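You operate a simulated robot arm through the tools that you are given. There is no shell and no other tool. Be economical: measure what you need, move in short steps, check, and stop when the job is done.

Carry out the task below with a simulated robot arm. There is one attempt and no reset: what you move stays moved.

## Task
One port on the fill block still owes oil: fill it to 0 ml.
Fine: brown coupler on that port, run the red and the blue charge one at a time, let each finish, then park the coupler.

Only the result counts: the job must be done as asked and must still hold three seconds after the hand-in. Knocking over, shifting, dropping, spilling or breaking anything else fails it.

## Robot
A 6-joint arm with a two-finger parallel gripper, fixed in place. Base frame: the origin is at the foot of the arm, x ahead of it, y to its left, z up. Units: mm, degrees, N and s.
With the tool pointing down near the work surface it reaches from about 340 to 820 mm from the base axis. Its first joint turns from -166.0 to 166.0 degrees. Payload 3.91 kg.
The TCP is the grasp point between the finger pads, 30 mm short of the fingertips. In the tool frame z runs along the fingers and y along their closing line. Largest opening 110 mm; finger width 20, thickness 10; the body of the gripper, 48 by 112 mm, starts 55 mm behind the TCP.
Orientation is told as [roll, pitch, yaw] about the base's x, y, z axes, in that order, counted from this pose: with the fingers straight down and closing along the base's y, the tool's x points along the base's -x, its y along +y and its z along -z.

## Interface
- The arm moves only by the tool apply_moves. Its argument "steps" is a list that holds one entry, the list of rows, each a list of 6 numbers: the shift along the tool's x, y, z in mm, then the turn, a rotation vector about the tool's x, y, z in degrees. In form: [[[tx, ty, tz, wx, wy, wz], ...]]. A call has 1 to 20 rows; each row is the pose to reach, as a shift and turn from the pose commanded when the call began, along the tool's axes at that moment. "jaw" is the opening, from 0 (shut) to 1 (fully open), set as the call begins (left out, the last holds). Each row takes 0.2 s and may step no farther than 50 mm and 8.6 degrees from the row before; otherwise, or with a gripper value out of range, the whole call is refused. A pose out of reach is approached as far as the arm can. The call stops where the force on the tool passes 50 N (or 10 N more than at its start, if that is more) or the arm is blocked; 0.2 s more then pass. The fingers move at their own pace (about 45 mm/s each) and stop on an object; they squeeze with about 24 N. The grip force told is the motor's: it shows also when the fingers shut on nothing. Time passes only in rows, and 0.2 s behind the last, so rows that repeat a pose let the fingers close. It gives the time, the measured TCP pose, the force on the tool (base axes), the opening and the grip force at its end, in the units of the frame above (readings bear some noise).
- Cameras (640 x 400 px; columns grow to the right, rows downward): "scene" is fixed at [217.2, -498.7, 1587]; the picture's right is [0.95, -0.31, 0.00], its down [-0.16, -0.48, -0.86] and it looks along [0.27, 0.82, -0.50] (base axes); focal length 363 px, centre (320, 200). "wrist" rides on the gripper at [-36, 0, -57] in the tool frame; the picture's right is [0.00, -1.00, 0.00], its down [0.97, 0.00, -0.24] and it looks along [0.24, 0.00, 0.97] (tool axes); focal length 218 px, centre (320, 200). There is no depth. A picture from a camera that has moved, and an enlarged one, comes with that camera's place and axes in the base frame and with its lens.
- camera(camera): a new picture of that camera. No time passes.
- move_column(by): slides the trunk up (or, below 0, down) by that many mm; the arm rides with it, the base frame stays. It gives what a move gives, with no picture.
- enlarge(camera, box): a new picture of the part [left, top, right, bottom] of that camera's present view, enlarged. No time passes.
- sign_off(): hands the job in; it is judged then, once.

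Work in short steps. Places have to be worked out from the pictures, the camera data and where the tool is seen: move nearer, look again, correct. Check each grasp and each placing, and mend what went wrong. You have 120 turns and 68 pictures in all, those below and enlarged ones among them. Open the gripper and draw the arm clear of the work before you hand the job in, unless the task says otherwise; then end with one line.

The tools are called after "Request:" as name(argument=value, ...) on one line, values as JSON. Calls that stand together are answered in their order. apply_moves: Moves the arm, as the interface text tells. Its arguments: {"type":"object","properties":{"steps":{"type":"array"},"jaw":{"type":"number"}},"required":["steps"]} The other tools are called the same way: move_column (by) slides the trunk up or down; camera (camera) takes a picture; enlarge (camera, box) takes an enlarged picture of a part of a camera's view; sign_off () hands the job in.

At the start:

```text
t: 0.0
ee_pos: [491.8, 231.3, 1261.2]
tcp_rot: [0.0, 0.0, 0.1]
wrist_force: [0.3, 0.9, 0.2]
opening: 110.0
finger_force: 0.1
trunk travel left (down, up): [-575.0, 35.0]
```

scene: 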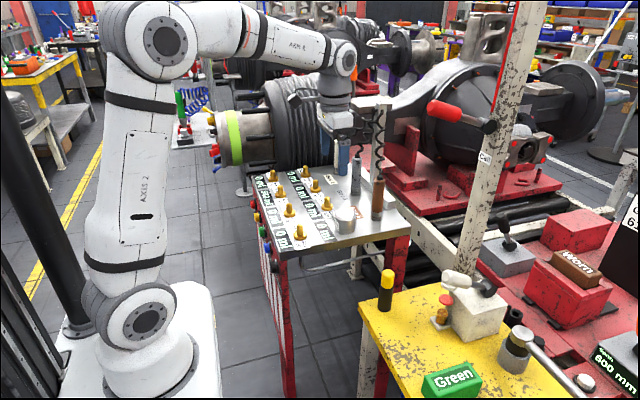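
wrist: 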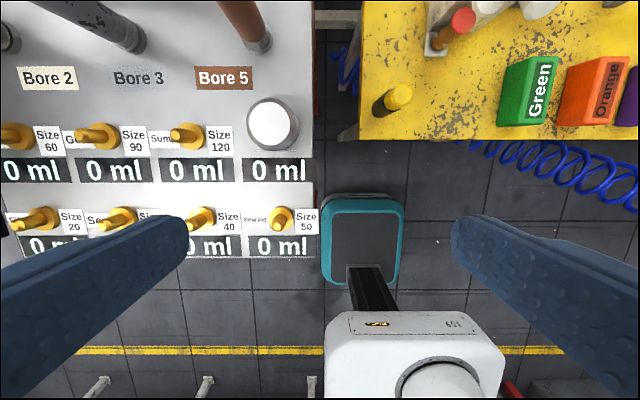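

I start by enlarging the scene to read the fill block and its ports.

Request:
enlarge(camera="scene", box=[240, 120, 420, 260])

Request:
enlarge(camera="wrist", box=[0, 0, 330, 260])

```text
2.86 times, centred on (330, 190) of scene
camera zoom: at [217.2, -498.7, 1587.0], right [0.95, -0.31, 0.0], down [-0.16, -0.48, -0.86], along [0.27, 0.82, -0.5], focal length 1037 px, centre (291, 229)
```

zoom: 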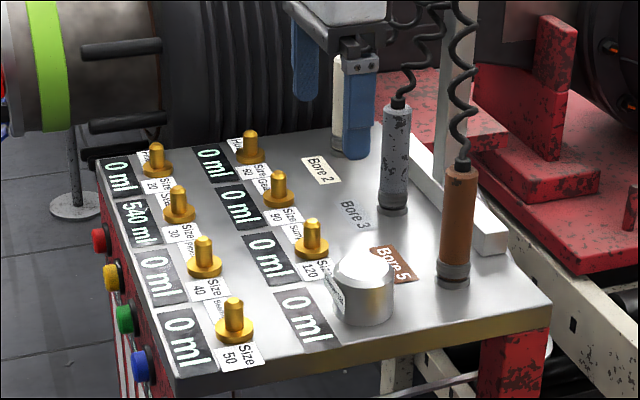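

```text
1.54 times, centred on (165, 130) of wrist
camera zoom: at [528.1, 229.4, 1319.1], right [0.0, -1.0, 0.0], down [-0.97, 0.0, 0.24], along [-0.24, 0.0, -0.97], focal length 336 px, centre (558, 308)
```

zoom: 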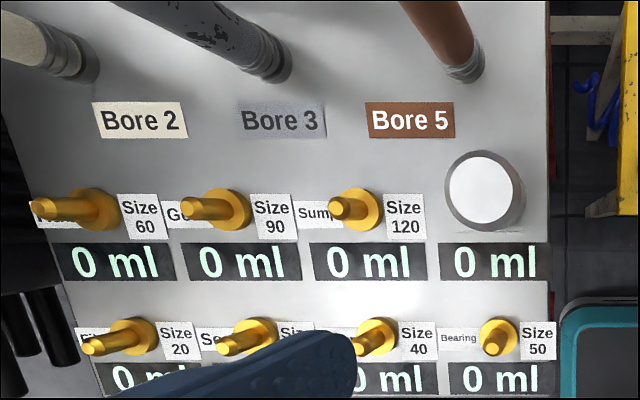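

Port "Size 30" shows 540 ml owed, and the brown "Bore 5" coupler stands near (653,304) with its base at about z 1009. The buttons are on the block's front face. I turn the tool towards the coupler first.

Request:
apply_moves(steps=[[[-12, 4, 0, 0, 0, -8], [-25, 9, 0, 0, 0, -16], [-40, 14, 0, 0, 0, -24.9], [-40, 14, 0, 0, 0, -24.9]]])

```text
refused: row 3 steps farther than a row can; nothing moved
```

The last turn step was too big, so I use smaller ones.

Request:
apply_moves(steps=[[[-12, 4, 0, 0, 0, -8], [-25, 9, 0, 0, 0, -16], [-40, 14, 0, 0, 0, -24], [-40, 14, 0, 0, 0, -24]]])

```text
t: 1.0
ee_pos: [531.5, 245.3, 1261.6]
tcp_rot: [0.0, 0.0, 24.0]
wrist_force: [0.3, 0.0, 0.8]
opening: 110.0
finger_force: 0.0
trunk travel left (down, up): [-575.0, 35.0]
```

The yaw is done. Next I tilt the tool 40 degrees forward and see how the arm takes it.

Request:
apply_moves(steps=[[[0, 0, 0, 0, -8, 0], [0, 0, 0, 0, -16, 0], [0, 0, 0, 0, -24, 0], [0, 0, 0, 0, -32, 0], [0, 0, 0, 0, -40, 0], [0, 0, 0, 0, -40, 0]]])

Request:
camera(camera="wrist")

Request:
camera(camera="scene")

```text
t: 2.4
ee_pos: [530.5, 246.0, 1262.4]
tcp_rot: [0.0, -40.0, 23.9]
wrist_force: [0.4, -0.1, 0.0]
opening: 109.9
finger_force: 0.1
trunk travel left (down, up): [-575.0, 35.0]
```

```text
63 pictures are left
camera wrist: at [523.5, 240.2, 1328.8], right [0.41, -0.91, 0.0], down [-0.82, -0.36, -0.44], along [0.4, 0.18, -0.9], focal length 218 px, centre (320, 200)
```

wrist: 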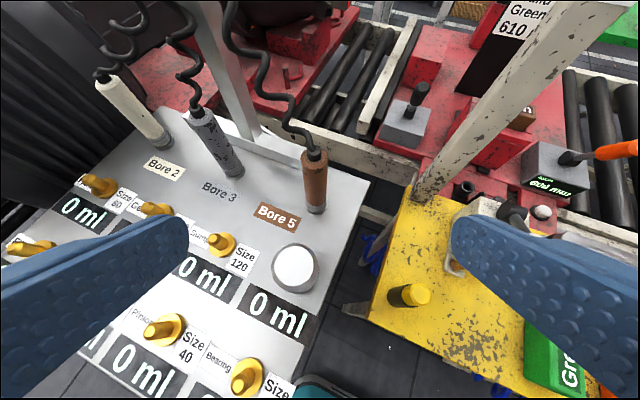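

```text
62 pictures are left
```

scene: 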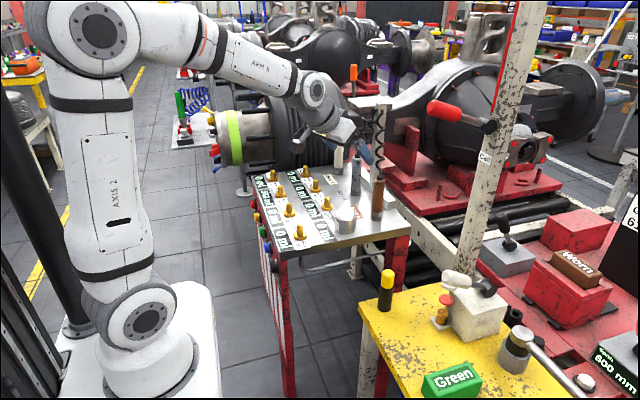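

The coupler axis comes out near (648,302), with its top at about z 1145 and the hose running off to the rear post. Approaching from the front is clear, so I tilt further to 75 degrees.

Request:
apply_moves(steps=[[[0, 0, 0, 0, -8, 0], [0, 0, 0, 0, -16, 0], [0, 0, 0, 0, -24, 0], [0, 0, 0, 0, -32, 0], [0, 0, 0, 0, -35, 0], [0, 0, 0, 0, -35, 0]]])

```text
t: 3.8
ee_pos: [526.2, 244.7, 1256.3]
tcp_rot: [0.5, -55.0, 24.1]
wrist_force: [0.1, 0.1, 0.3]
opening: 110.2
finger_force: 0.1
out of reach, approached as far as the arm can: row 3, 4, 5, 6
trunk travel left (down, up): [-575.0, 35.0]
```

The arm stops at about 55 degrees of tilt, and that is enough for gripping the coupler. I lower the column 110 mm so the arm keeps this posture.

Request:
move_column(by=-110)

Request:
camera(camera="wrist")

```text
t: 5.2
ee_pos: [526.1, 245.2, 1146.3]
tcp_rot: [0.5, -54.9, 24.0]
wrist_force: [-0.4, -0.1, -0.4]
opening: 110.3
finger_force: 0.0
trunk travel left (down, up): [-465.0, 145.0]
```

```text
61 pictures are left
camera wrist: at [503.9, 232.6, 1208.3], right [0.42, -0.91, -0.01], down [-0.69, -0.31, -0.66], along [0.6, 0.28, -0.75], focal length 218 px, centre (320, 200)
```

wrist: 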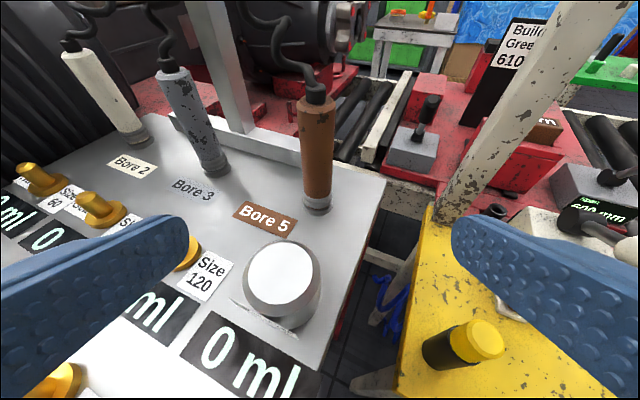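

From this view the coupler axis is at (651,304.5), spanning z 1009 to 1138, and it lines up with my heading. I make a small test advance, easing the tilt a little.

Request:
apply_moves(steps=[[[-7, 1, 30, 0, 2, 0], [-7, 1, 30, 0, 2, 0]]])

```text
t: 5.8
ee_pos: [552.3, 259.5, 1133.5]
tcp_rot: [0.5, -52.9, 24.1]
wrist_force: [-0.4, -1.0, 0.2]
opening: 110.1
finger_force: 0.0
trunk travel left (down, up): [-465.0, 145.0]
```

The motion matches my prediction. I move the rest of the way in, so the coupler ends up between the pads.

Request:
apply_moves(steps=[[[-10, 0.3, 38, 0, 0, 0], [-20, 0.6, 75, 0, 0, 0], [-30.5, 1, 113, 0, 0, 0], [-30.5, 1, 113, 0, 0, 0]]])

Request:
camera(camera="wrist")

Request:
enlarge(camera="scene", box=[240, 100, 440, 270])

```text
t: 6.8
ee_pos: [651.0, 309.0, 1092.3]
tcp_rot: [0.5, -52.9, 24.1]
wrist_force: [0.0, -1.0, 0.4]
opening: 109.9
finger_force: 0.1
trunk travel left (down, up): [-465.0, 145.0]
```

```text
60 pictures are left
camera wrist: at [629.8, 297.5, 1155.4], right [0.42, -0.91, 0.0], down [-0.71, -0.32, -0.63], along [0.57, 0.26, -0.78], focal length 218 px, centre (320, 200)
```

wrist: 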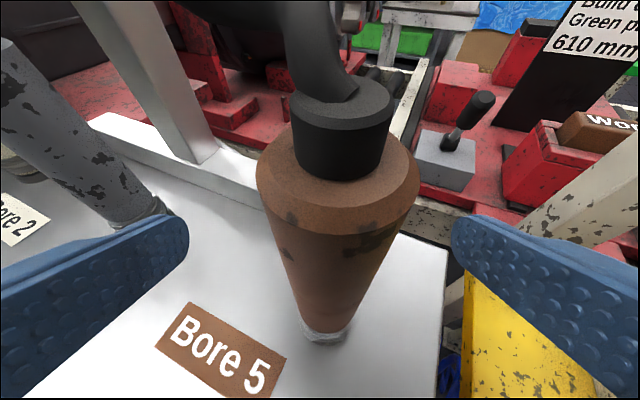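

```text
2.35 times, centred on (340, 185) of scene
camera zoom: at [217.2, -498.7, 1587.0], right [0.95, -0.31, 0.0], down [-0.16, -0.48, -0.86], along [0.27, 0.82, -0.5], focal length 854 px, centre (273, 235)
```

zoom: 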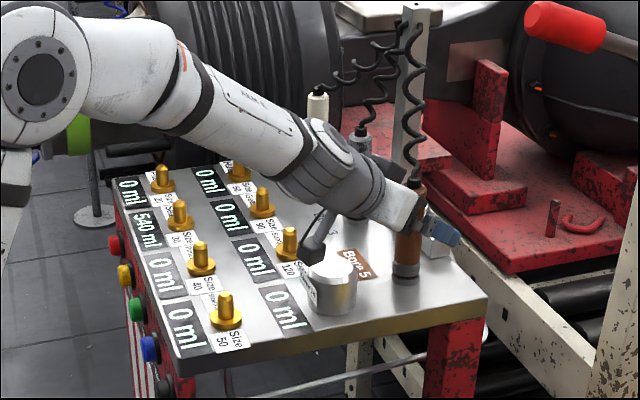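

The coupler axis sits about 4 mm to the right of the tool centre. I shift 4 mm that way and close the fingers.

Request:
apply_moves(steps=[[[0, -4, 0, 0, 0, 0], [0, -4, 0, 0, 0, 0]]])

Request:
apply_moves(steps=[[[0, 0, 0, 0, 0, 0], [0, 0, 0, 0, 0, 0], [0, 0, 0, 0, 0, 0], [0, 0, 0, 0, 0, 0], [0, 0, 0, 0, 0, 0], [0, 0, 0, 0, 0, 0]]], jaw=0)

Request:
camera(camera="wrist")

```text
t: 7.4
ee_pos: [653.2, 303.6, 1092.9]
tcp_rot: [0.5, -53.0, 24.1]
wrist_force: [0.3, -0.1, 0.0]
opening: 110.1
finger_force: 0.0
trunk travel left (down, up): [-465.0, 145.0]
```

```text
t: 8.8
ee_pos: [651.7, 305.9, 1091.7]
tcp_rot: [0.4, -52.8, 24.4]
wrist_force: [-4.1, 10.8, -0.5]
opening: 31.3
finger_force: 24.6
trunk travel left (down, up): [-465.0, 145.0]
```

```text
58 pictures are left
camera wrist: at [631.0, 294.0, 1155.0], right [0.42, -0.91, 0.0], down [-0.71, -0.32, -0.63], along [0.57, 0.27, -0.78], focal length 218 px, centre (320, 200)
```

wrist: 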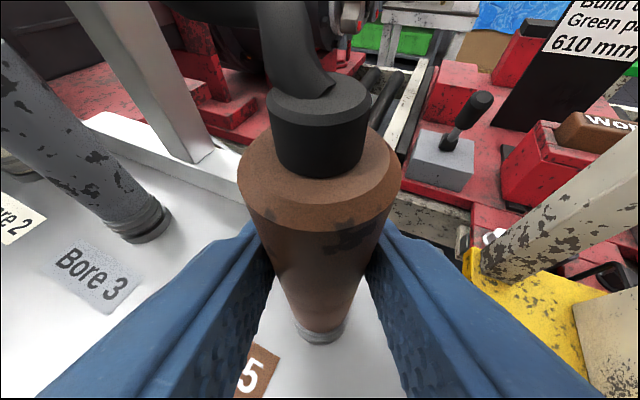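

The grip is on at 31 mm with a sideways load of about 11 N, so the socket is holding the coupler a little to +y. I relax 2.5 mm that way and lift straight up 10 mm, then 70 mm.

Request:
apply_moves(steps=[[[0, 2.3, 0, 0, 0, 0], [0, 2.3, 0, 0, 0, 0]]])

Request:
apply_moves(steps=[[[-8, 0, -6, 0, 0, 0], [-16, 0, -12, 0, 0, 0], [-32, 0, -24, 0, 0, 0], [-56, 0, -42, 0, 0, 0], [-56, 0, -42, 0, 0, 0]]])

Request:
enlarge(camera="scene", box=[240, 100, 440, 270])

```text
t: 9.4
ee_pos: [653.3, 306.9, 1093.1]
tcp_rot: [0.4, -52.9, 24.2]
wrist_force: [-1.4, 4.9, 1.3]
opening: 30.6
finger_force: 23.9
trunk travel left (down, up): [-465.0, 145.0]
```

```text
t: 10.6
ee_pos: [651.5, 304.5, 1160.2]
tcp_rot: [0.5, -52.9, 24.1]
wrist_force: [0.3, -0.2, -1.5]
opening: 30.9
finger_force: 23.9
trunk travel left (down, up): [-465.0, 145.0]
```

```text
2.35 times, centred on (340, 185) of scene
camera zoom: at [217.2, -498.7, 1587.0], right [0.95, -0.31, 0.0], down [-0.16, -0.48, -0.86], along [0.27, 0.82, -0.5], focal length 854 px, centre (273, 235)
```

zoom: 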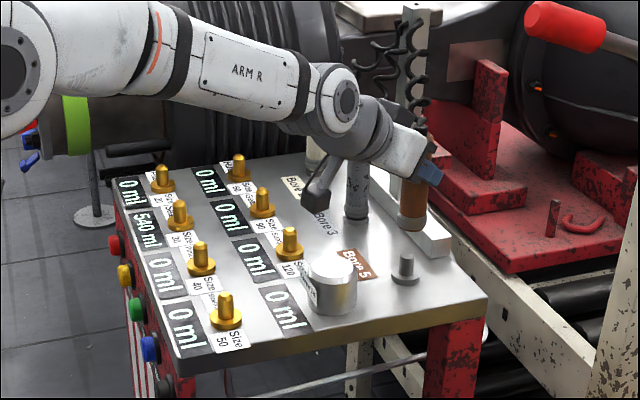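

The coupler came off its stub cleanly. I raise it and draw it back away from the other couplers, heading for the port.

Request:
apply_moves(steps=[[[-24, 0, -18, 0, 0, 0], [2, 20, -45, 0, 0, 0], [20, 45, -75, 0, 0, 0], [36, 68, -98, 0, 0, 0], [51, 88, -118, 0, 0, 0], [51, 88, -118, 0, 0, 0]]])

Request:
apply_moves(steps=[[[0, 0, 0, 5, 0, -6], [0, 0, 0, 5, 0, -6]]])

```text
t: 12.0
ee_pos: [500.7, 333.2, 1192.0]
tcp_rot: [0.4, -52.8, 24.0]
wrist_force: [-0.3, -0.4, -1.2]
opening: 30.8
finger_force: 24.4
trunk travel left (down, up): [-465.0, 145.0]
```

```text
t: 12.6
ee_pos: [500.5, 331.7, 1192.7]
tcp_rot: [-12.4, -52.2, 34.0]
wrist_force: [0.6, -0.7, -1.9]
opening: 30.9
finger_force: 24.5
trunk travel left (down, up): [-465.0, 145.0]
```

I had the sign of the x part wrong: a yaw about vertical is (-0.8, 0, -0.6) in tool axes. I undo that turn, then yaw 24 degrees properly.

Request:
apply_moves(steps=[[[0, 0, 0, -5, 0, 6], [0, 0, 0, -5, 0, 6]]])

Request:
apply_moves(steps=[[[0, 0, 0, -6.4, 0, -4.8], [0, 0, 0, -12.8, 0, -9.6], [0, 0, 0, -19.2, 0, -14.4], [0, 0, 0, -19.2, 0, -14.4]]])

Request:
camera(camera="wrist")

```text
t: 13.2
ee_pos: [501.5, 330.1, 1192.5]
tcp_rot: [0.6, -52.8, 24.1]
wrist_force: [0.2, 0.1, -1.7]
opening: 30.9
finger_force: 23.9
trunk travel left (down, up): [-465.0, 145.0]
```

```text
t: 14.2
ee_pos: [500.8, 330.0, 1192.0]
tcp_rot: [0.6, -53.2, 48.0]
wrist_force: [-0.1, 0.4, -1.2]
opening: 30.8
finger_force: 23.4
out of reach, approached as far as the arm can: row 2
trunk travel left (down, up): [-465.0, 145.0]
```

```text
56 pictures are left
camera wrist: at [487.2, 310.8, 1255.0], right [0.75, -0.66, -0.01], down [-0.52, -0.58, -0.63], along [0.41, 0.48, -0.78], focal length 218 px, centre (320, 200)
```

wrist: 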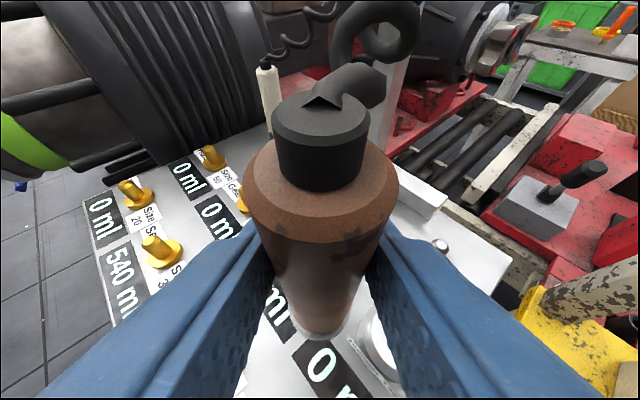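

Size 30's nipple is at about (421,521). From its apparent size, the coupler axis sits about 5 mm ahead of the TCP. I move to a spot beside the port, offset to the right, for a closer look.

Request:
apply_moves(steps=[[[-13.3, 32, 17.7, 0, 0, 0], [-26.7, 64, 35.5, 0, 0, 0], [-40, 96, 53, 0, 0, 0], [-53.4, 127, 71, 0, 0, 0], [-53.4, 127, 71, 0, 0, 0]]])

Request:
camera(camera="wrist")

Request:
enlarge(camera="scene", box=[240, 100, 440, 270])

```text
t: 15.4
ee_pos: [465.3, 481.9, 1189.8]
tcp_rot: [0.6, -53.2, 48.2]
wrist_force: [0.3, -0.8, -0.6]
opening: 30.9
finger_force: 23.9
trunk travel left (down, up): [-465.0, 145.0]
```

```text
55 pictures are left
camera wrist: at [450.5, 462.4, 1252.4], right [0.75, -0.66, -0.01], down [-0.52, -0.58, -0.63], along [0.41, 0.48, -0.78], focal length 218 px, centre (320, 200)
```

wrist: 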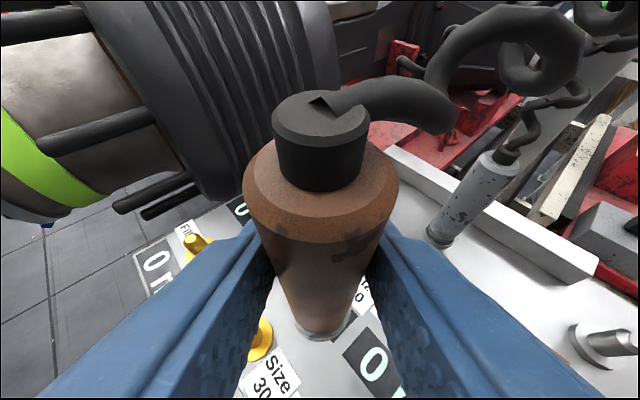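

```text
2.35 times, centred on (340, 185) of scene
camera zoom: at [217.2, -498.7, 1587.0], right [0.95, -0.31, 0.0], down [-0.16, -0.48, -0.86], along [0.27, 0.82, -0.5], focal length 854 px, centre (273, 235)
```

zoom: 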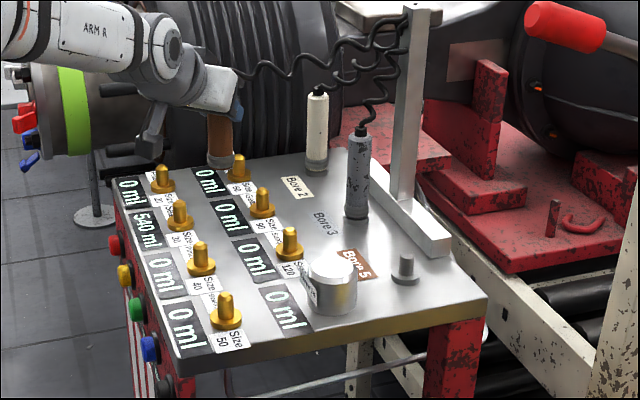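

The port nipple again measures about (420,520.5), and the label beside it reads Size 30. I move the coupler axis over it and lower 40 mm to hover for an alignment check.

Request:
apply_moves(steps=[[[2, 30, -3, 0, 0, 0], [4, 59.5, -6, 0, 0, 0], [20, 59.5, 6, 0, 0, 0], [36, 59.5, 18, 0, 0, 0], [36, 59.5, 18, 0, 0, 0]]])

Request:
enlarge(camera="scene", box=[260, 140, 340, 210])

Request:
camera(camera="wrist")

```text
t: 16.6
ee_pos: [415.9, 514.5, 1150.7]
tcp_rot: [0.5, -53.0, 48.2]
wrist_force: [0.0, 1.2, -1.9]
opening: 31.0
finger_force: 23.5
trunk travel left (down, up): [-465.0, 145.0]
```

```text
5.71 times, centred on (300, 175) of scene
camera zoom: at [217.2, -498.7, 1587.0], right [0.95, -0.31, 0.0], down [-0.16, -0.48, -0.86], along [0.27, 0.82, -0.5], focal length 2074 px, centre (434, 343)
```

zoom: 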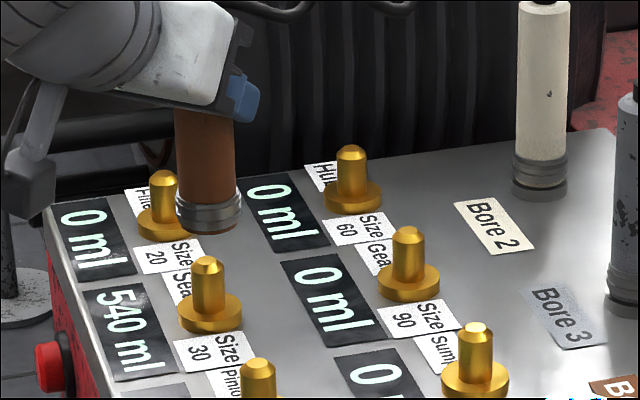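

```text
52 pictures are left
camera wrist: at [400.9, 494.7, 1214.6], right [0.75, -0.66, -0.01], down [-0.52, -0.58, -0.63], along [0.41, 0.48, -0.78], focal length 218 px, centre (320, 200)
```

wrist: 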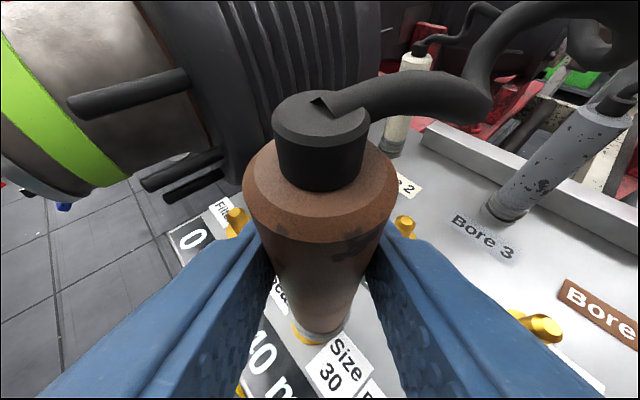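

In the scene view the coupler and the nipple line up in the camera's left-right direction. I enlarge the wrist view to judge the depth direction.

Request:
enlarge(camera="wrist", box=[250, 270, 390, 390])

```text
3.33 times, centred on (320, 330) of wrist
camera zoom: at [400.9, 494.7, 1214.6], right [0.75, -0.66, -0.01], down [-0.52, -0.58, -0.63], along [0.41, 0.48, -0.78], focal length 728 px, centre (320, -233)
```

zoom: 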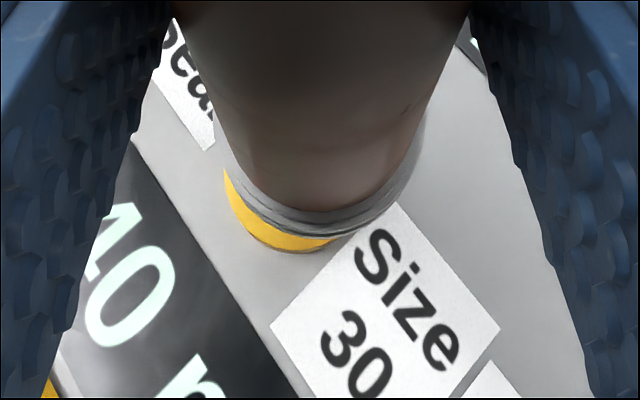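

Below the coupler the yellow flange peeks out towards the left and below. Both views fit a correction of about 5 mm along tool y and 5 mm forward, so I apply that and re-check.

Request:
apply_moves(steps=[[[-3, 5, 4, 0, 0, 0], [-3, 5, 4, 0, 0, 0]]])

Request:
enlarge(camera="wrist", box=[250, 270, 390, 390])

Request:
enlarge(camera="scene", box=[260, 140, 340, 210])

```text
t: 17.2
ee_pos: [414.9, 521.6, 1152.3]
tcp_rot: [0.6, -53.1, 48.0]
wrist_force: [0.4, -0.3, -1.1]
opening: 30.6
finger_force: 24.4
trunk travel left (down, up): [-465.0, 145.0]
```

```text
3.33 times, centred on (320, 330) of wrist
camera zoom: at [400.3, 502.3, 1215.3], right [0.75, -0.66, -0.01], down [-0.52, -0.58, -0.63], along [0.41, 0.48, -0.78], focal length 728 px, centre (320, -233)
```

zoom: 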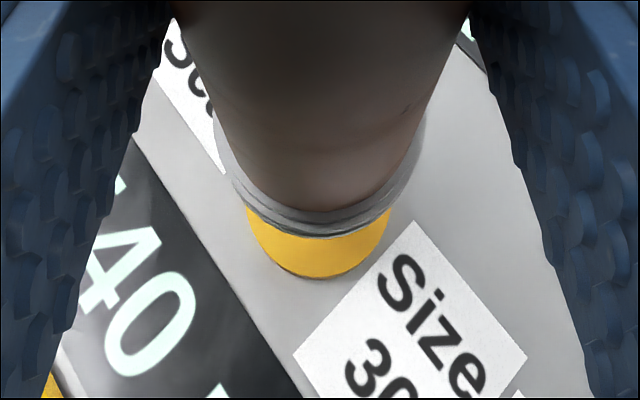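

```text
5.71 times, centred on (300, 175) of scene
camera zoom: at [217.2, -498.7, 1587.0], right [0.95, -0.31, 0.0], down [-0.16, -0.48, -0.86], along [0.27, 0.82, -0.5], focal length 2074 px, centre (434, 343)
```

zoom: 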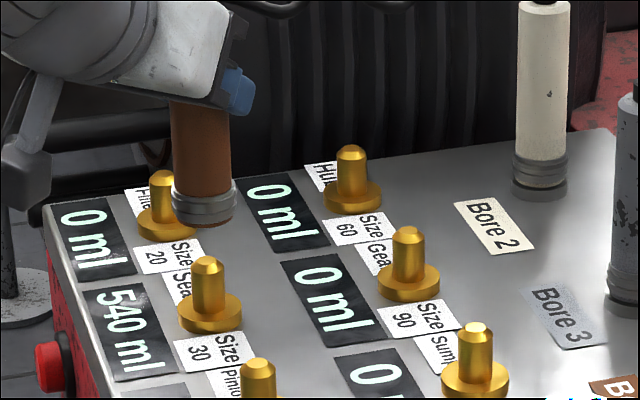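

The left-right direction is now centred, and the coupler is about 3 mm too far forward. I back off 3 mm and descend slowly, to where the nozzle is just over the tip.

Request:
apply_moves(steps=[[[2, -0.5, -2.5, 0, 0, 0], [10, -0.5, 3.5, 0, 0, 0], [18, -0.5, 9.5, 0, 0, 0], [18, -0.5, 9.5, 0, 0, 0]]])

Request:
enlarge(camera="scene", box=[260, 140, 340, 210])

Request:
enlarge(camera="wrist", box=[250, 270, 390, 390])

```text
t: 18.2
ee_pos: [412.6, 518.9, 1131.9]
tcp_rot: [0.6, -53.0, 48.0]
wrist_force: [-0.1, -0.4, -1.8]
opening: 30.9
finger_force: 23.7
trunk travel left (down, up): [-465.0, 145.0]
```

```text
5.71 times, centred on (300, 175) of scene
camera zoom: at [217.2, -498.7, 1587.0], right [0.95, -0.31, 0.0], down [-0.16, -0.48, -0.86], along [0.27, 0.82, -0.5], focal length 2074 px, centre (434, 343)
```

zoom: 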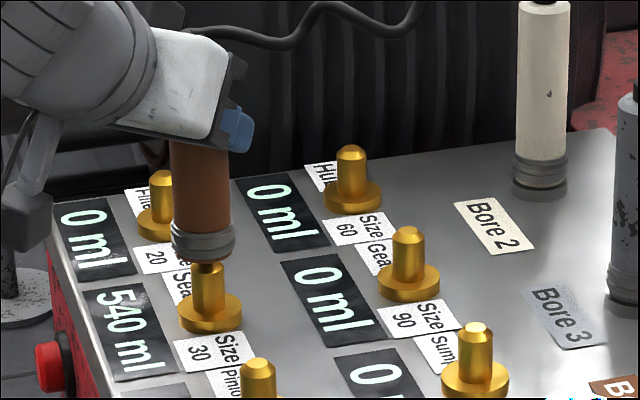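

```text
3.33 times, centred on (320, 330) of wrist
camera zoom: at [398.2, 499.5, 1194.9], right [0.75, -0.66, -0.01], down [-0.52, -0.58, -0.63], along [0.41, 0.48, -0.78], focal length 728 px, centre (320, -233)
```

zoom: 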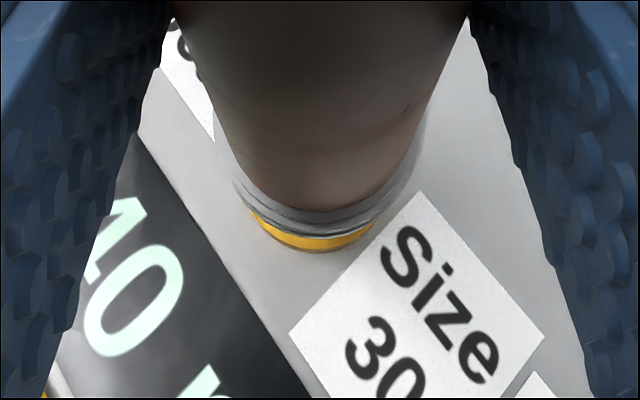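

The scene shows the coupler about 2 mm left of the nipple, and the wrist view suggests about 2 mm forward. I correct 2.5 mm forward and 0.5 mm right, then ease down while watching the force.

Request:
apply_moves(steps=[[[-1.5, -0.5, 2, 0, 0, 0], [2.5, -0.5, 5, 0, 0, 0], [6.5, -0.5, 8, 0, 0, 0], [10.5, -0.5, 11, 0, 0, 0], [10.5, -0.5, 11, 0, 0, 0]]])

Request:
enlarge(camera="scene", box=[260, 140, 340, 210])

```text
t: 19.4
ee_pos: [415.0, 522.6, 1118.1]
tcp_rot: [0.6, -53.0, 48.0]
wrist_force: [0.4, 0.9, -1.1]
opening: 30.8
finger_force: 24.0
trunk travel left (down, up): [-465.0, 145.0]
```

```text
5.71 times, centred on (300, 175) of scene
camera zoom: at [217.2, -498.7, 1587.0], right [0.95, -0.31, 0.0], down [-0.16, -0.48, -0.86], along [0.27, 0.82, -0.5], focal length 2074 px, centre (434, 343)
```

zoom: 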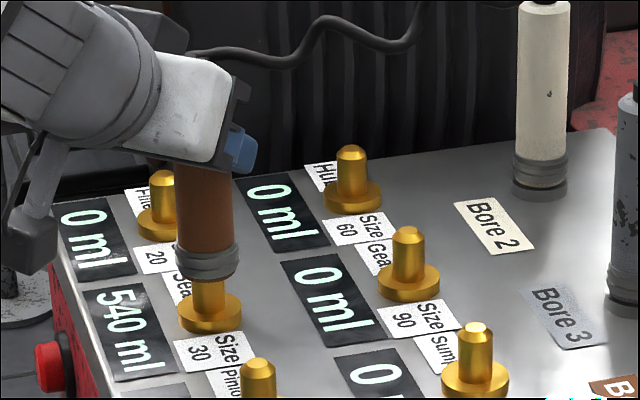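

The coupler is within about 1 mm of the nipple in this view and I feel no contact force. I continue down in small steps.

Request:
apply_moves(steps=[[[3, -0.5, 2.5, 0, 0, 0], [6, -0.5, 4.8, 0, 0, 0], [9.6, -0.5, 7.2, 0, 0, 0], [9.6, -0.5, 7.2, 0, 0, 0]]])

Request:
enlarge(camera="scene", box=[260, 140, 340, 210])

```text
t: 20.4
ee_pos: [415.1, 521.4, 1106.1]
tcp_rot: [0.6, -53.0, 48.0]
wrist_force: [0.3, -0.3, -1.1]
opening: 30.7
finger_force: 23.9
trunk travel left (down, up): [-465.0, 145.0]
```

```text
5.71 times, centred on (300, 175) of scene
camera zoom: at [217.2, -498.7, 1587.0], right [0.95, -0.31, 0.0], down [-0.16, -0.48, -0.86], along [0.27, 0.82, -0.5], focal length 2074 px, centre (434, 343)
```

zoom: 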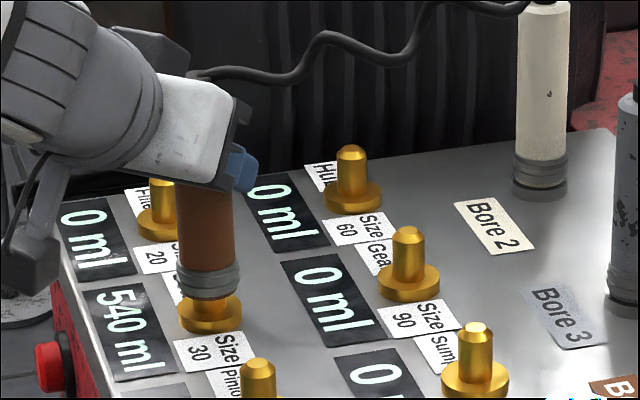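

The coupler is sliding over the nipple freely. I go on down until it seats, expected at about z 1092.

Request:
apply_moves(steps=[[[3.2, 0, 2.4, 0, 0, 0], [6.4, 0, 4.8, 0, 0, 0], [9.6, 0, 7.2, 0, 0, 0], [11.2, 0, 8.4, 0, 0, 0], [11.2, 0, 8.4, 0, 0, 0]]])

Request:
enlarge(camera="scene", box=[260, 140, 340, 210])

```text
t: 21.6
ee_pos: [414.9, 522.3, 1092.8]
tcp_rot: [0.6, -53.2, 48.0]
wrist_force: [1.4, 4.7, 16.5]
opening: 31.1
finger_force: 24.0
trunk travel left (down, up): [-465.0, 145.0]
```

```text
5.71 times, centred on (300, 175) of scene
camera zoom: at [217.2, -498.7, 1587.0], right [0.95, -0.31, 0.0], down [-0.16, -0.48, -0.86], along [0.27, 0.82, -0.5], focal length 2074 px, centre (434, 343)
```

zoom: 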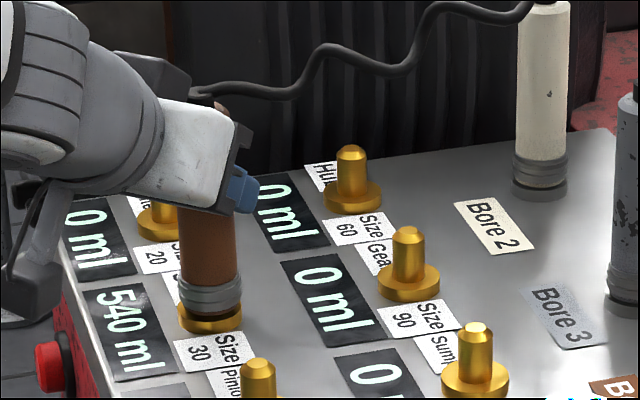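

It seated at z 1093 with a 16 N push, the same height as when parked. I open the fingers moderately and draw straight back along the tool.

Request:
apply_moves(steps=[[[0, 0, 0, 0, 0, 0], [0, 0, 0, 0, 0, 0], [0, 0, 0, 0, 0, 0], [0, 0, 0, 0, 0, 0]]], jaw=0.65)

Request:
apply_moves(steps=[[[0, 0, -30, 0, 0, 0], [0, 0, -70, 0, 0, 0], [0, 0, -110, 0, 0, 0], [0, 0, -140, 0, 0, 0], [0, 0, -140, 0, 0, 0]]])

Request:
camera(camera="wrist")

Request:
enlarge(camera="scene", box=[240, 110, 400, 260])

```text
t: 22.6
ee_pos: [415.5, 521.1, 1092.1]
tcp_rot: [0.6, -53.0, 48.1]
wrist_force: [-1.1, 0.4, -0.1]
opening: 71.4
finger_force: 0.1
trunk travel left (down, up): [-465.0, 145.0]
```

```text
t: 23.8
ee_pos: [338.9, 434.3, 1176.8]
tcp_rot: [0.7, -53.0, 48.2]
wrist_force: [0.4, 0.4, -0.5]
opening: 71.5
finger_force: 0.0
trunk travel left (down, up): [-465.0, 145.0]
```

```text
43 pictures are left
camera wrist: at [323.7, 415.6, 1240.3], right [0.75, -0.66, -0.01], down [-0.52, -0.58, -0.63], along [0.41, 0.48, -0.78], focal length 218 px, centre (320, 200)
```

wrist: 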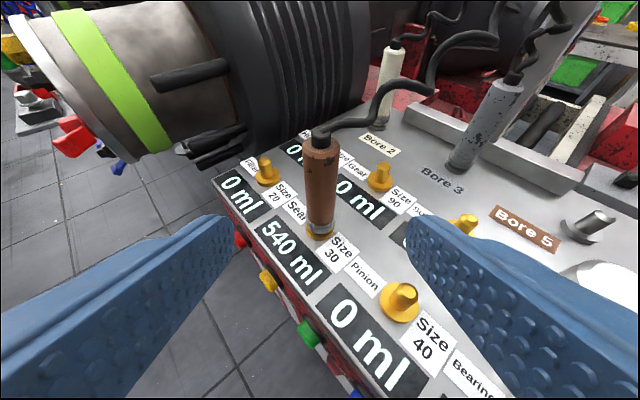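

```text
2.67 times, centred on (320, 185) of scene
camera zoom: at [217.2, -498.7, 1587.0], right [0.95, -0.31, 0.0], down [-0.16, -0.48, -0.86], along [0.27, 0.82, -0.5], focal length 968 px, centre (320, 240)
```

zoom: 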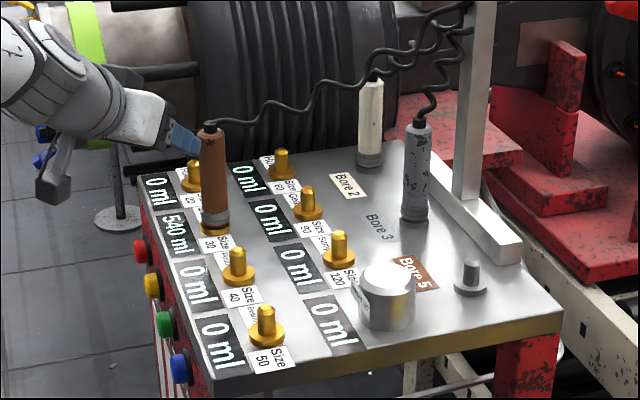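

The coupler stands on the Size 30 port. Triangulating puts the red button at about (336,635,922) and the blue at about (340,382,914) on the front face. I close the fingers, move out ahead of the front face near red and turn to yaw 25.

Request:
apply_moves(steps=[[[-9.6, 44, 12.7, 6.1, 0, 4.6], [-19, 88, 25.5, 12.2, 0, 9.2], [-28.7, 132, 38, 18.4, 0, 13.8], [-38.3, 170, 51, 18.4, 0, 13.8], [-38.3, 177, 51, 18.4, 0, 13.8], [-38.3, 177, 51, 18.4, 0, 13.8]]], jaw=0)

Request:
camera(camera="wrist")

Request:
camera(camera="scene")

```text
t: 25.2
ee_pos: [250.7, 603.1, 1176.8]
tcp_rot: [0.6, -52.8, 25.1]
wrist_force: [0.1, -0.6, 0.0]
opening: 0.0
finger_force: 24.0
trunk travel left (down, up): [-465.0, 145.0]
```

```text
41 pictures are left
camera wrist: at [229.2, 590.8, 1239.3], right [0.43, -0.9, -0.01], down [-0.7, -0.33, -0.63], along [0.57, 0.27, -0.78], focal length 218 px, centre (320, 200)
```

wrist: 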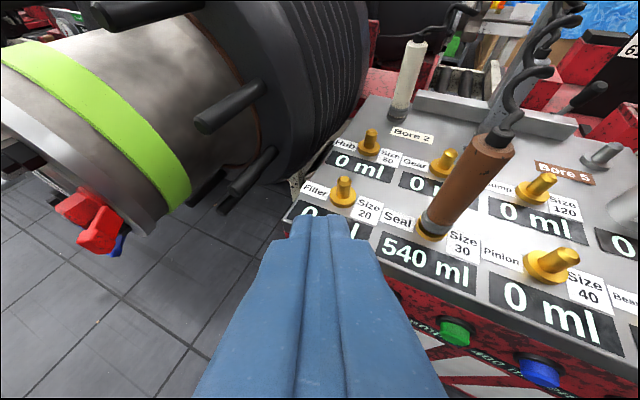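

```text
40 pictures are left
```

scene: 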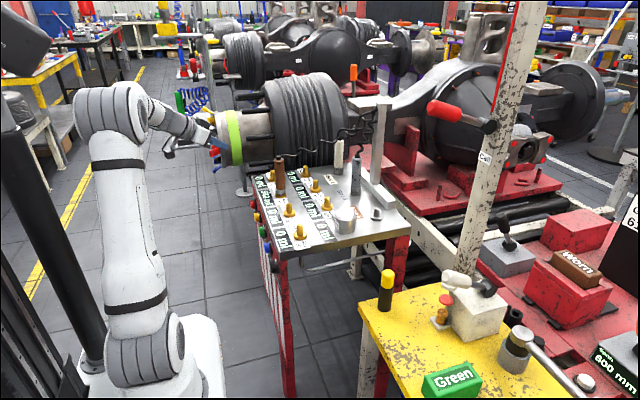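

The machine knobs to the left are near y 800, well clear. I lower the column 240 mm to bring the fingertips to button height.

Request:
move_column(by=-240)

Request:
camera(camera="wrist")

Request:
enlarge(camera="scene", box=[180, 120, 320, 290])

```text
t: 27.7
ee_pos: [250.2, 603.1, 935.9]
tcp_rot: [0.5, -52.9, 25.1]
wrist_force: [0.0, 1.0, 0.6]
opening: 0.0
finger_force: 23.4
trunk travel left (down, up): [-225.0, 385.0]
```

```text
39 pictures are left
camera wrist: at [229.4, 590.7, 999.3], right [0.43, -0.9, -0.01], down [-0.7, -0.33, -0.63], along [0.57, 0.28, -0.78], focal length 218 px, centre (320, 200)
```

wrist: 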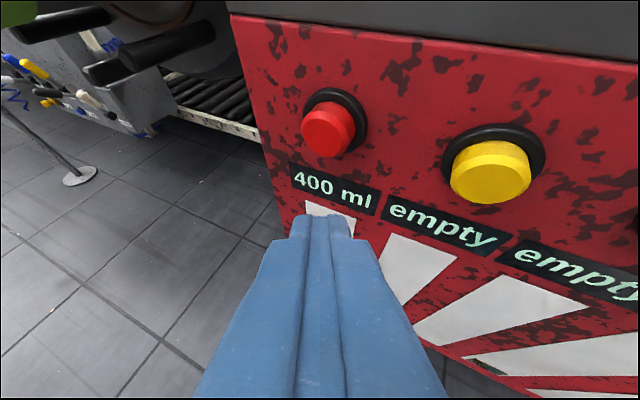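

```text
2.35 times, centred on (250, 205) of scene
camera zoom: at [217.2, -498.7, 1587.0], right [0.95, -0.31, 0.0], down [-0.16, -0.48, -0.86], along [0.27, 0.82, -0.5], focal length 854 px, centre (485, 188)
```

zoom: 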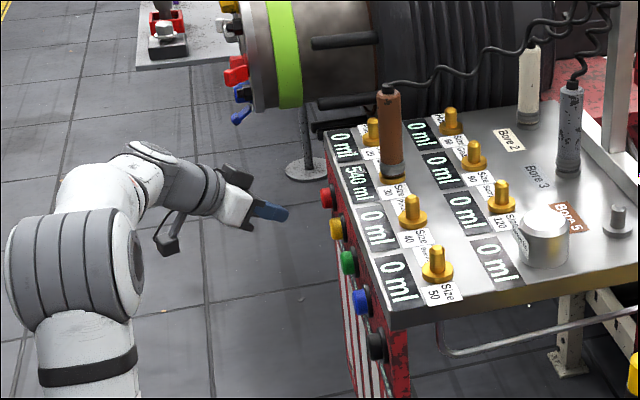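

The red button is labelled 400 ml, with its face near (340,640,920). I line the tip's leading corner up with it and stop about 10 mm short.

Request:
apply_moves(steps=[[[-17, 18.4, 32.5, 0, 0, 0], [-28.4, 9.5, 47.7, 0, 0, 0], [-28.4, 9.5, 47.7, 0, 0, 0]]])

Request:
camera(camera="wrist")

```text
t: 28.5
ee_pos: [295.6, 635.5, 931.8]
tcp_rot: [0.5, -52.9, 25.1]
wrist_force: [-0.3, 0.1, -0.1]
opening: 0.2
finger_force: 23.9
trunk travel left (down, up): [-225.0, 385.0]
```

```text
37 pictures are left
camera wrist: at [276.1, 622.8, 994.2], right [0.43, -0.9, -0.01], down [-0.7, -0.33, -0.63], along [0.57, 0.27, -0.78], focal length 218 px, centre (320, 200)
```

wrist: 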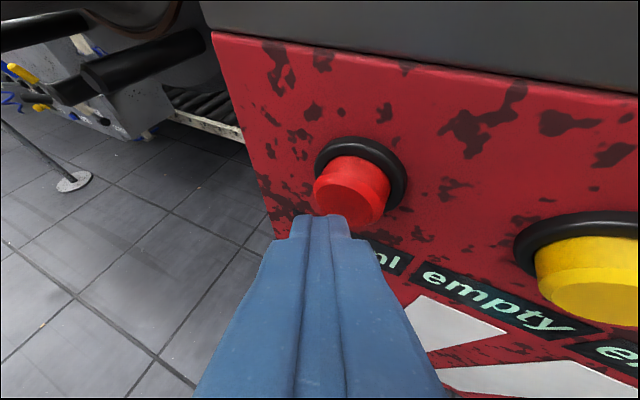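

The button is just ahead and a little right of the tip. I press in +x in small steps with a 3 mm shift to the right, then read the force.

Request:
apply_moves(steps=[[[-1.4, -4.4, 1.9, 0, 0, 0], [-3.6, -6.1, 4.8, 0, 0, 0], [-5.8, -7.8, 7.7, 0, 0, 0], [-5.8, -7.8, 7.7, 0, 0, 0]]])

Request:
enlarge(camera="wrist", box=[250, 110, 450, 260])

```text
t: 29.5
ee_pos: [304.9, 632.6, 930.1]
tcp_rot: [0.5, -53.0, 25.4]
wrist_force: [-19.3, 0.1, -0.7]
opening: 0.0
finger_force: 23.8
trunk travel left (down, up): [-225.0, 385.0]
```

```text
2.67 times, centred on (350, 185) of wrist
camera zoom: at [284.8, 620.4, 994.1], right [0.43, -0.9, -0.01], down [-0.7, -0.33, -0.63], along [0.57, 0.28, -0.78], focal length 582 px, centre (240, 240)
```

zoom: 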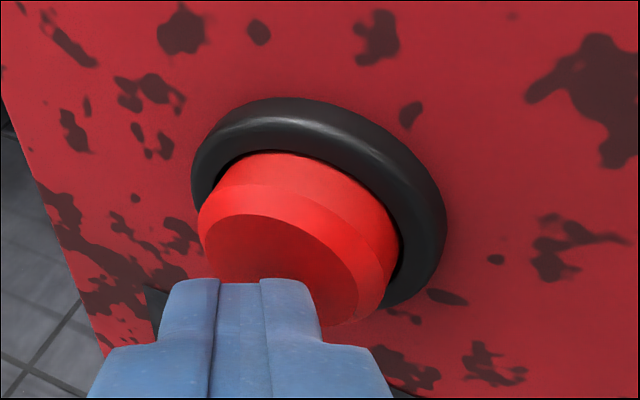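

The tip is in contact at about 19 N. I check the display to see whether the charge has started.

Request:
enlarge(camera="scene", box=[240, 160, 320, 260])

```text
4.00 times, centred on (280, 210) of scene
camera zoom: at [217.2, -498.7, 1587.0], right [0.95, -0.31, 0.0], down [-0.16, -0.48, -0.86], along [0.27, 0.82, -0.5], focal length 1452 px, centre (480, 160)
```

zoom: 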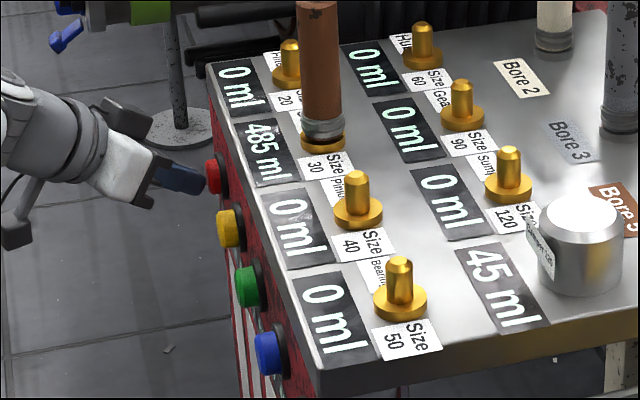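

The charge is running: the port reads 485, and the eighth display now reads 45 ml. I back off the button without pressing again, then look closer at that display and the white cup's label.

Request:
apply_moves(steps=[[[10.9, 8.5, -14.5, 0, 0, 0], [16, 12.7, -22, 0, 0, 0]]])

Request:
enlarge(camera="scene", box=[290, 190, 380, 250])

Request:
enlarge(camera="scene", box=[240, 160, 320, 260])

```text
t: 30.1
ee_pos: [278.2, 632.5, 928.8]
tcp_rot: [0.5, -53.0, 25.1]
wrist_force: [-0.9, -0.4, -0.7]
opening: 0.0
finger_force: 24.2
trunk travel left (down, up): [-225.0, 385.0]
```

```text
6.67 times, centred on (335, 220) of scene
camera zoom: at [217.2, -498.7, 1587.0], right [0.95, -0.31, 0.0], down [-0.16, -0.48, -0.86], along [0.27, 0.82, -0.5], focal length 2420 px, centre (220, 67)
```

zoom: 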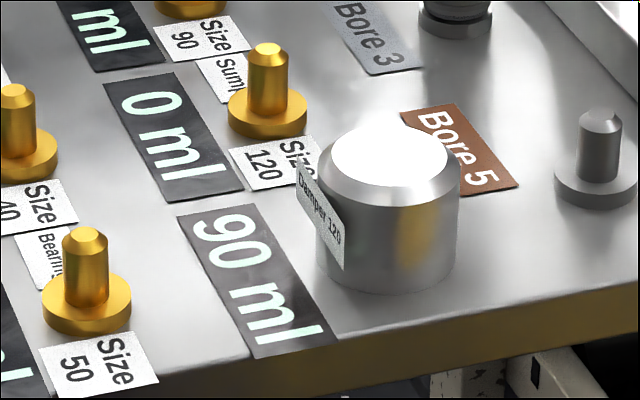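

```text
4.00 times, centred on (280, 210) of scene
camera zoom: at [217.2, -498.7, 1587.0], right [0.95, -0.31, 0.0], down [-0.16, -0.48, -0.86], along [0.27, 0.82, -0.5], focal length 1452 px, centre (480, 160)
```

zoom: 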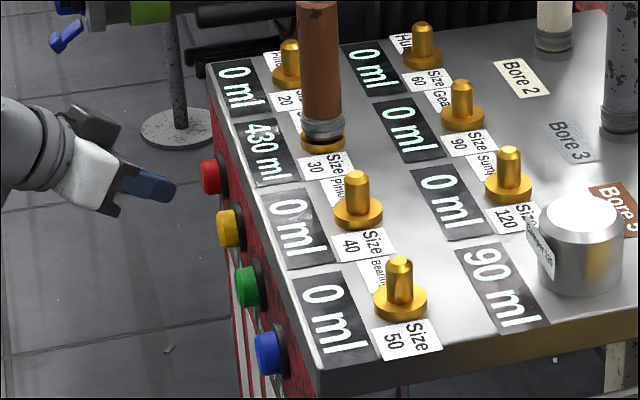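

The cup is a damper labelled 120 that soaks up part of the flow. I wait for the charge to finish and then read the displays again.

Request:
apply_moves(steps=[[[0, 0, 0, 0, 0, 0], [0, 0, 0, 0, 0, 0], [0, 0, 0, 0, 0, 0], [0, 0, 0, 0, 0, 0], [0, 0, 0, 0, 0, 0], [0, 0, 0, 0, 0, 0], [0, 0, 0, 0, 0, 0], [0, 0, 0, 0, 0, 0], [0, 0, 0, 0, 0, 0], [0, 0, 0, 0, 0, 0], [0, 0, 0, 0, 0, 0], [0, 0, 0, 0, 0, 0]]])

Request:
enlarge(camera="scene", box=[240, 160, 320, 260])

```text
t: 32.7
ee_pos: [279.1, 632.0, 928.9]
tcp_rot: [0.6, -52.9, 25.1]
wrist_force: [0.4, 0.3, -0.5]
opening: 0.0
finger_force: 24.4
trunk travel left (down, up): [-225.0, 385.0]
```

```text
4.00 times, centred on (280, 210) of scene
camera zoom: at [217.2, -498.7, 1587.0], right [0.95, -0.31, 0.0], down [-0.16, -0.48, -0.86], along [0.27, 0.82, -0.5], focal length 1452 px, centre (480, 160)
```

zoom: 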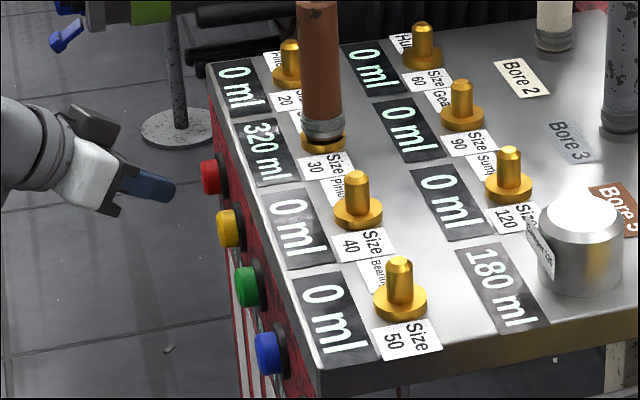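

Red's 400 ml split into 220 to the port and 180 to the damper, leaving 320. Before deciding on blue I need its label, so I slide along the face to read it.

Request:
apply_moves(steps=[[[12, -30, -18, 0, 0, 0], [24, -70, -35, 0, 0, 0], [40, -107, -53, 0, 0, 0], [40, -107, -53, 0, 0, 0]]])

Request:
camera(camera="wrist")

Request:
enlarge(camera="scene", box=[240, 160, 320, 260])

```text
t: 33.7
ee_pos: [262.0, 506.7, 930.4]
tcp_rot: [0.5, -52.9, 25.1]
wrist_force: [0.2, 0.9, -0.9]
opening: 0.2
finger_force: 23.9
trunk travel left (down, up): [-225.0, 385.0]
```

```text
31 pictures are left
camera wrist: at [241.9, 494.8, 994.0], right [0.43, -0.9, -0.01], down [-0.7, -0.33, -0.63], along [0.57, 0.28, -0.78], focal length 218 px, centre (320, 200)
```

wrist: 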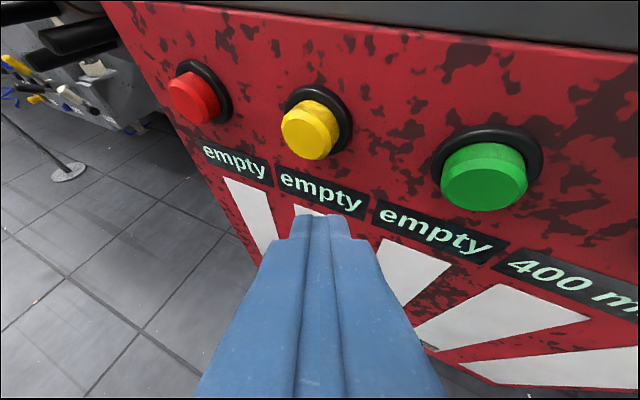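

```text
4.00 times, centred on (280, 210) of scene
camera zoom: at [217.2, -498.7, 1587.0], right [0.95, -0.31, 0.0], down [-0.16, -0.48, -0.86], along [0.27, 0.82, -0.5], focal length 1452 px, centre (480, 160)
```

zoom: 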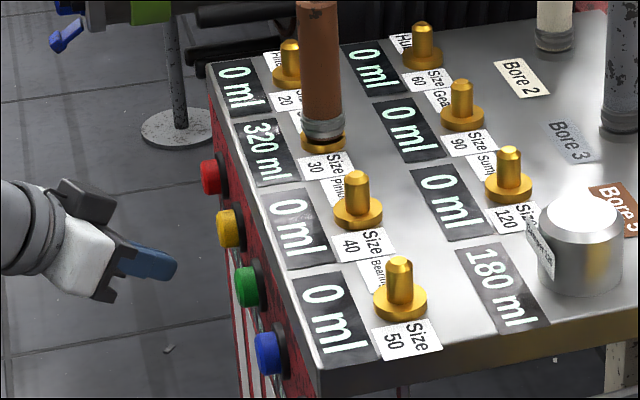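

Blue also holds 400 ml. Before running it I want to understand the damper and the black knob at the right end of the front face, so I move further right to see it.

Request:
apply_moves(steps=[[[12, -40, -16, 0, 0, 0], [22, -80, -30, 0, 0, 0], [28, -100, -37, 0, 0, 0], [28, -100, -37, 0, 0, 0]]])

Request:
camera(camera="wrist")

```text
t: 34.7
ee_pos: [265.7, 395.5, 931.2]
tcp_rot: [0.5, -52.9, 25.1]
wrist_force: [-0.5, 0.8, 0.0]
opening: 0.0
finger_force: 23.7
trunk travel left (down, up): [-225.0, 385.0]
```

```text
29 pictures are left
camera wrist: at [245.2, 384.1, 994.5], right [0.43, -0.9, -0.01], down [-0.7, -0.33, -0.63], along [0.57, 0.28, -0.78], focal length 218 px, centre (320, 200)
```

wrist: 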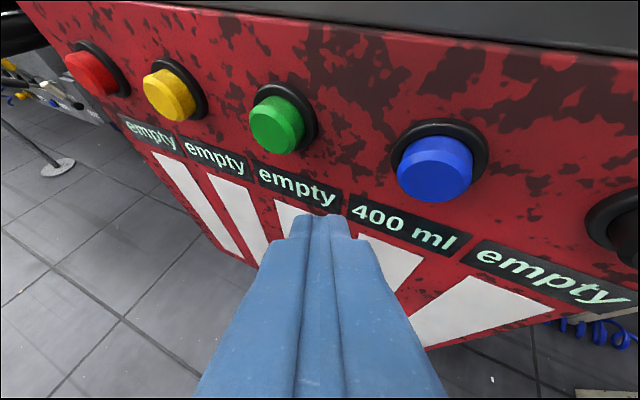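

The black button's charge is empty, so only blue's 400 ml remains. I read the damper's label closely before pressing.

Request:
enlarge(camera="scene", box=[325, 200, 360, 235])

```text
11.43 times, centred on (342, 218) of scene
camera zoom: at [217.2, -498.7, 1587.0], right [0.95, -0.31, 0.0], down [-0.16, -0.48, -0.86], along [0.27, 0.82, -0.5], focal length 4148 px, centre (63, 0)
```

zoom: 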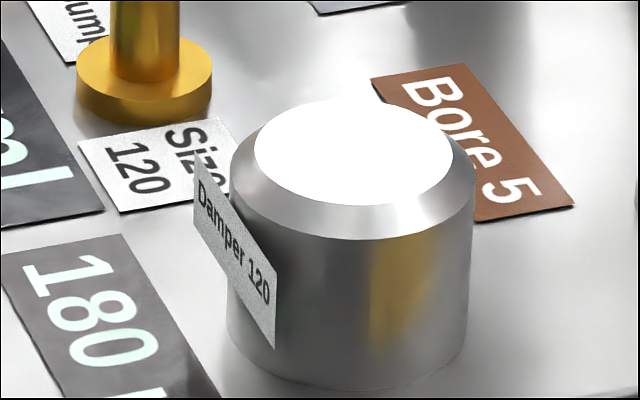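

Nothing there contradicts the plan: the excess oil has to go to the damper, so blue is the asked-for next charge. Blue's face is at about (340,370,922), and I line up 15 mm short of it.

Request:
apply_moves(steps=[[[4, -20, -4, 0, 0, 0], [-4, -40, 6.2, 0, 0, 0], [-4, -40, 6.2, 0, 0, 0]]])

Request:
camera(camera="wrist")

```text
t: 35.5
ee_pos: [288.8, 362.6, 928.1]
tcp_rot: [0.6, -52.9, 25.1]
wrist_force: [0.6, 0.3, -0.8]
opening: 0.0
finger_force: 24.3
trunk travel left (down, up): [-225.0, 385.0]
```

```text
27 pictures are left
camera wrist: at [268.8, 350.1, 991.5], right [0.43, -0.9, -0.01], down [-0.7, -0.33, -0.63], along [0.57, 0.28, -0.78], focal length 218 px, centre (320, 200)
```

wrist: 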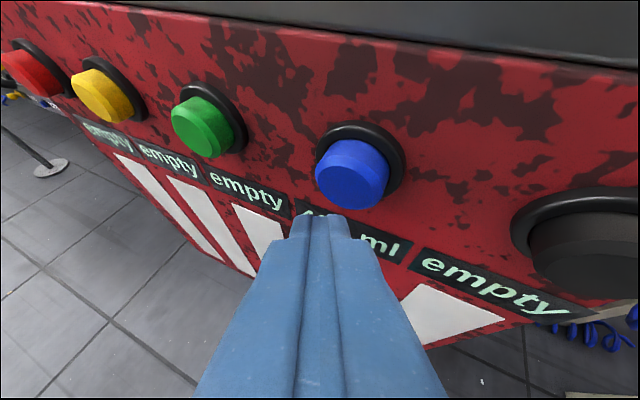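

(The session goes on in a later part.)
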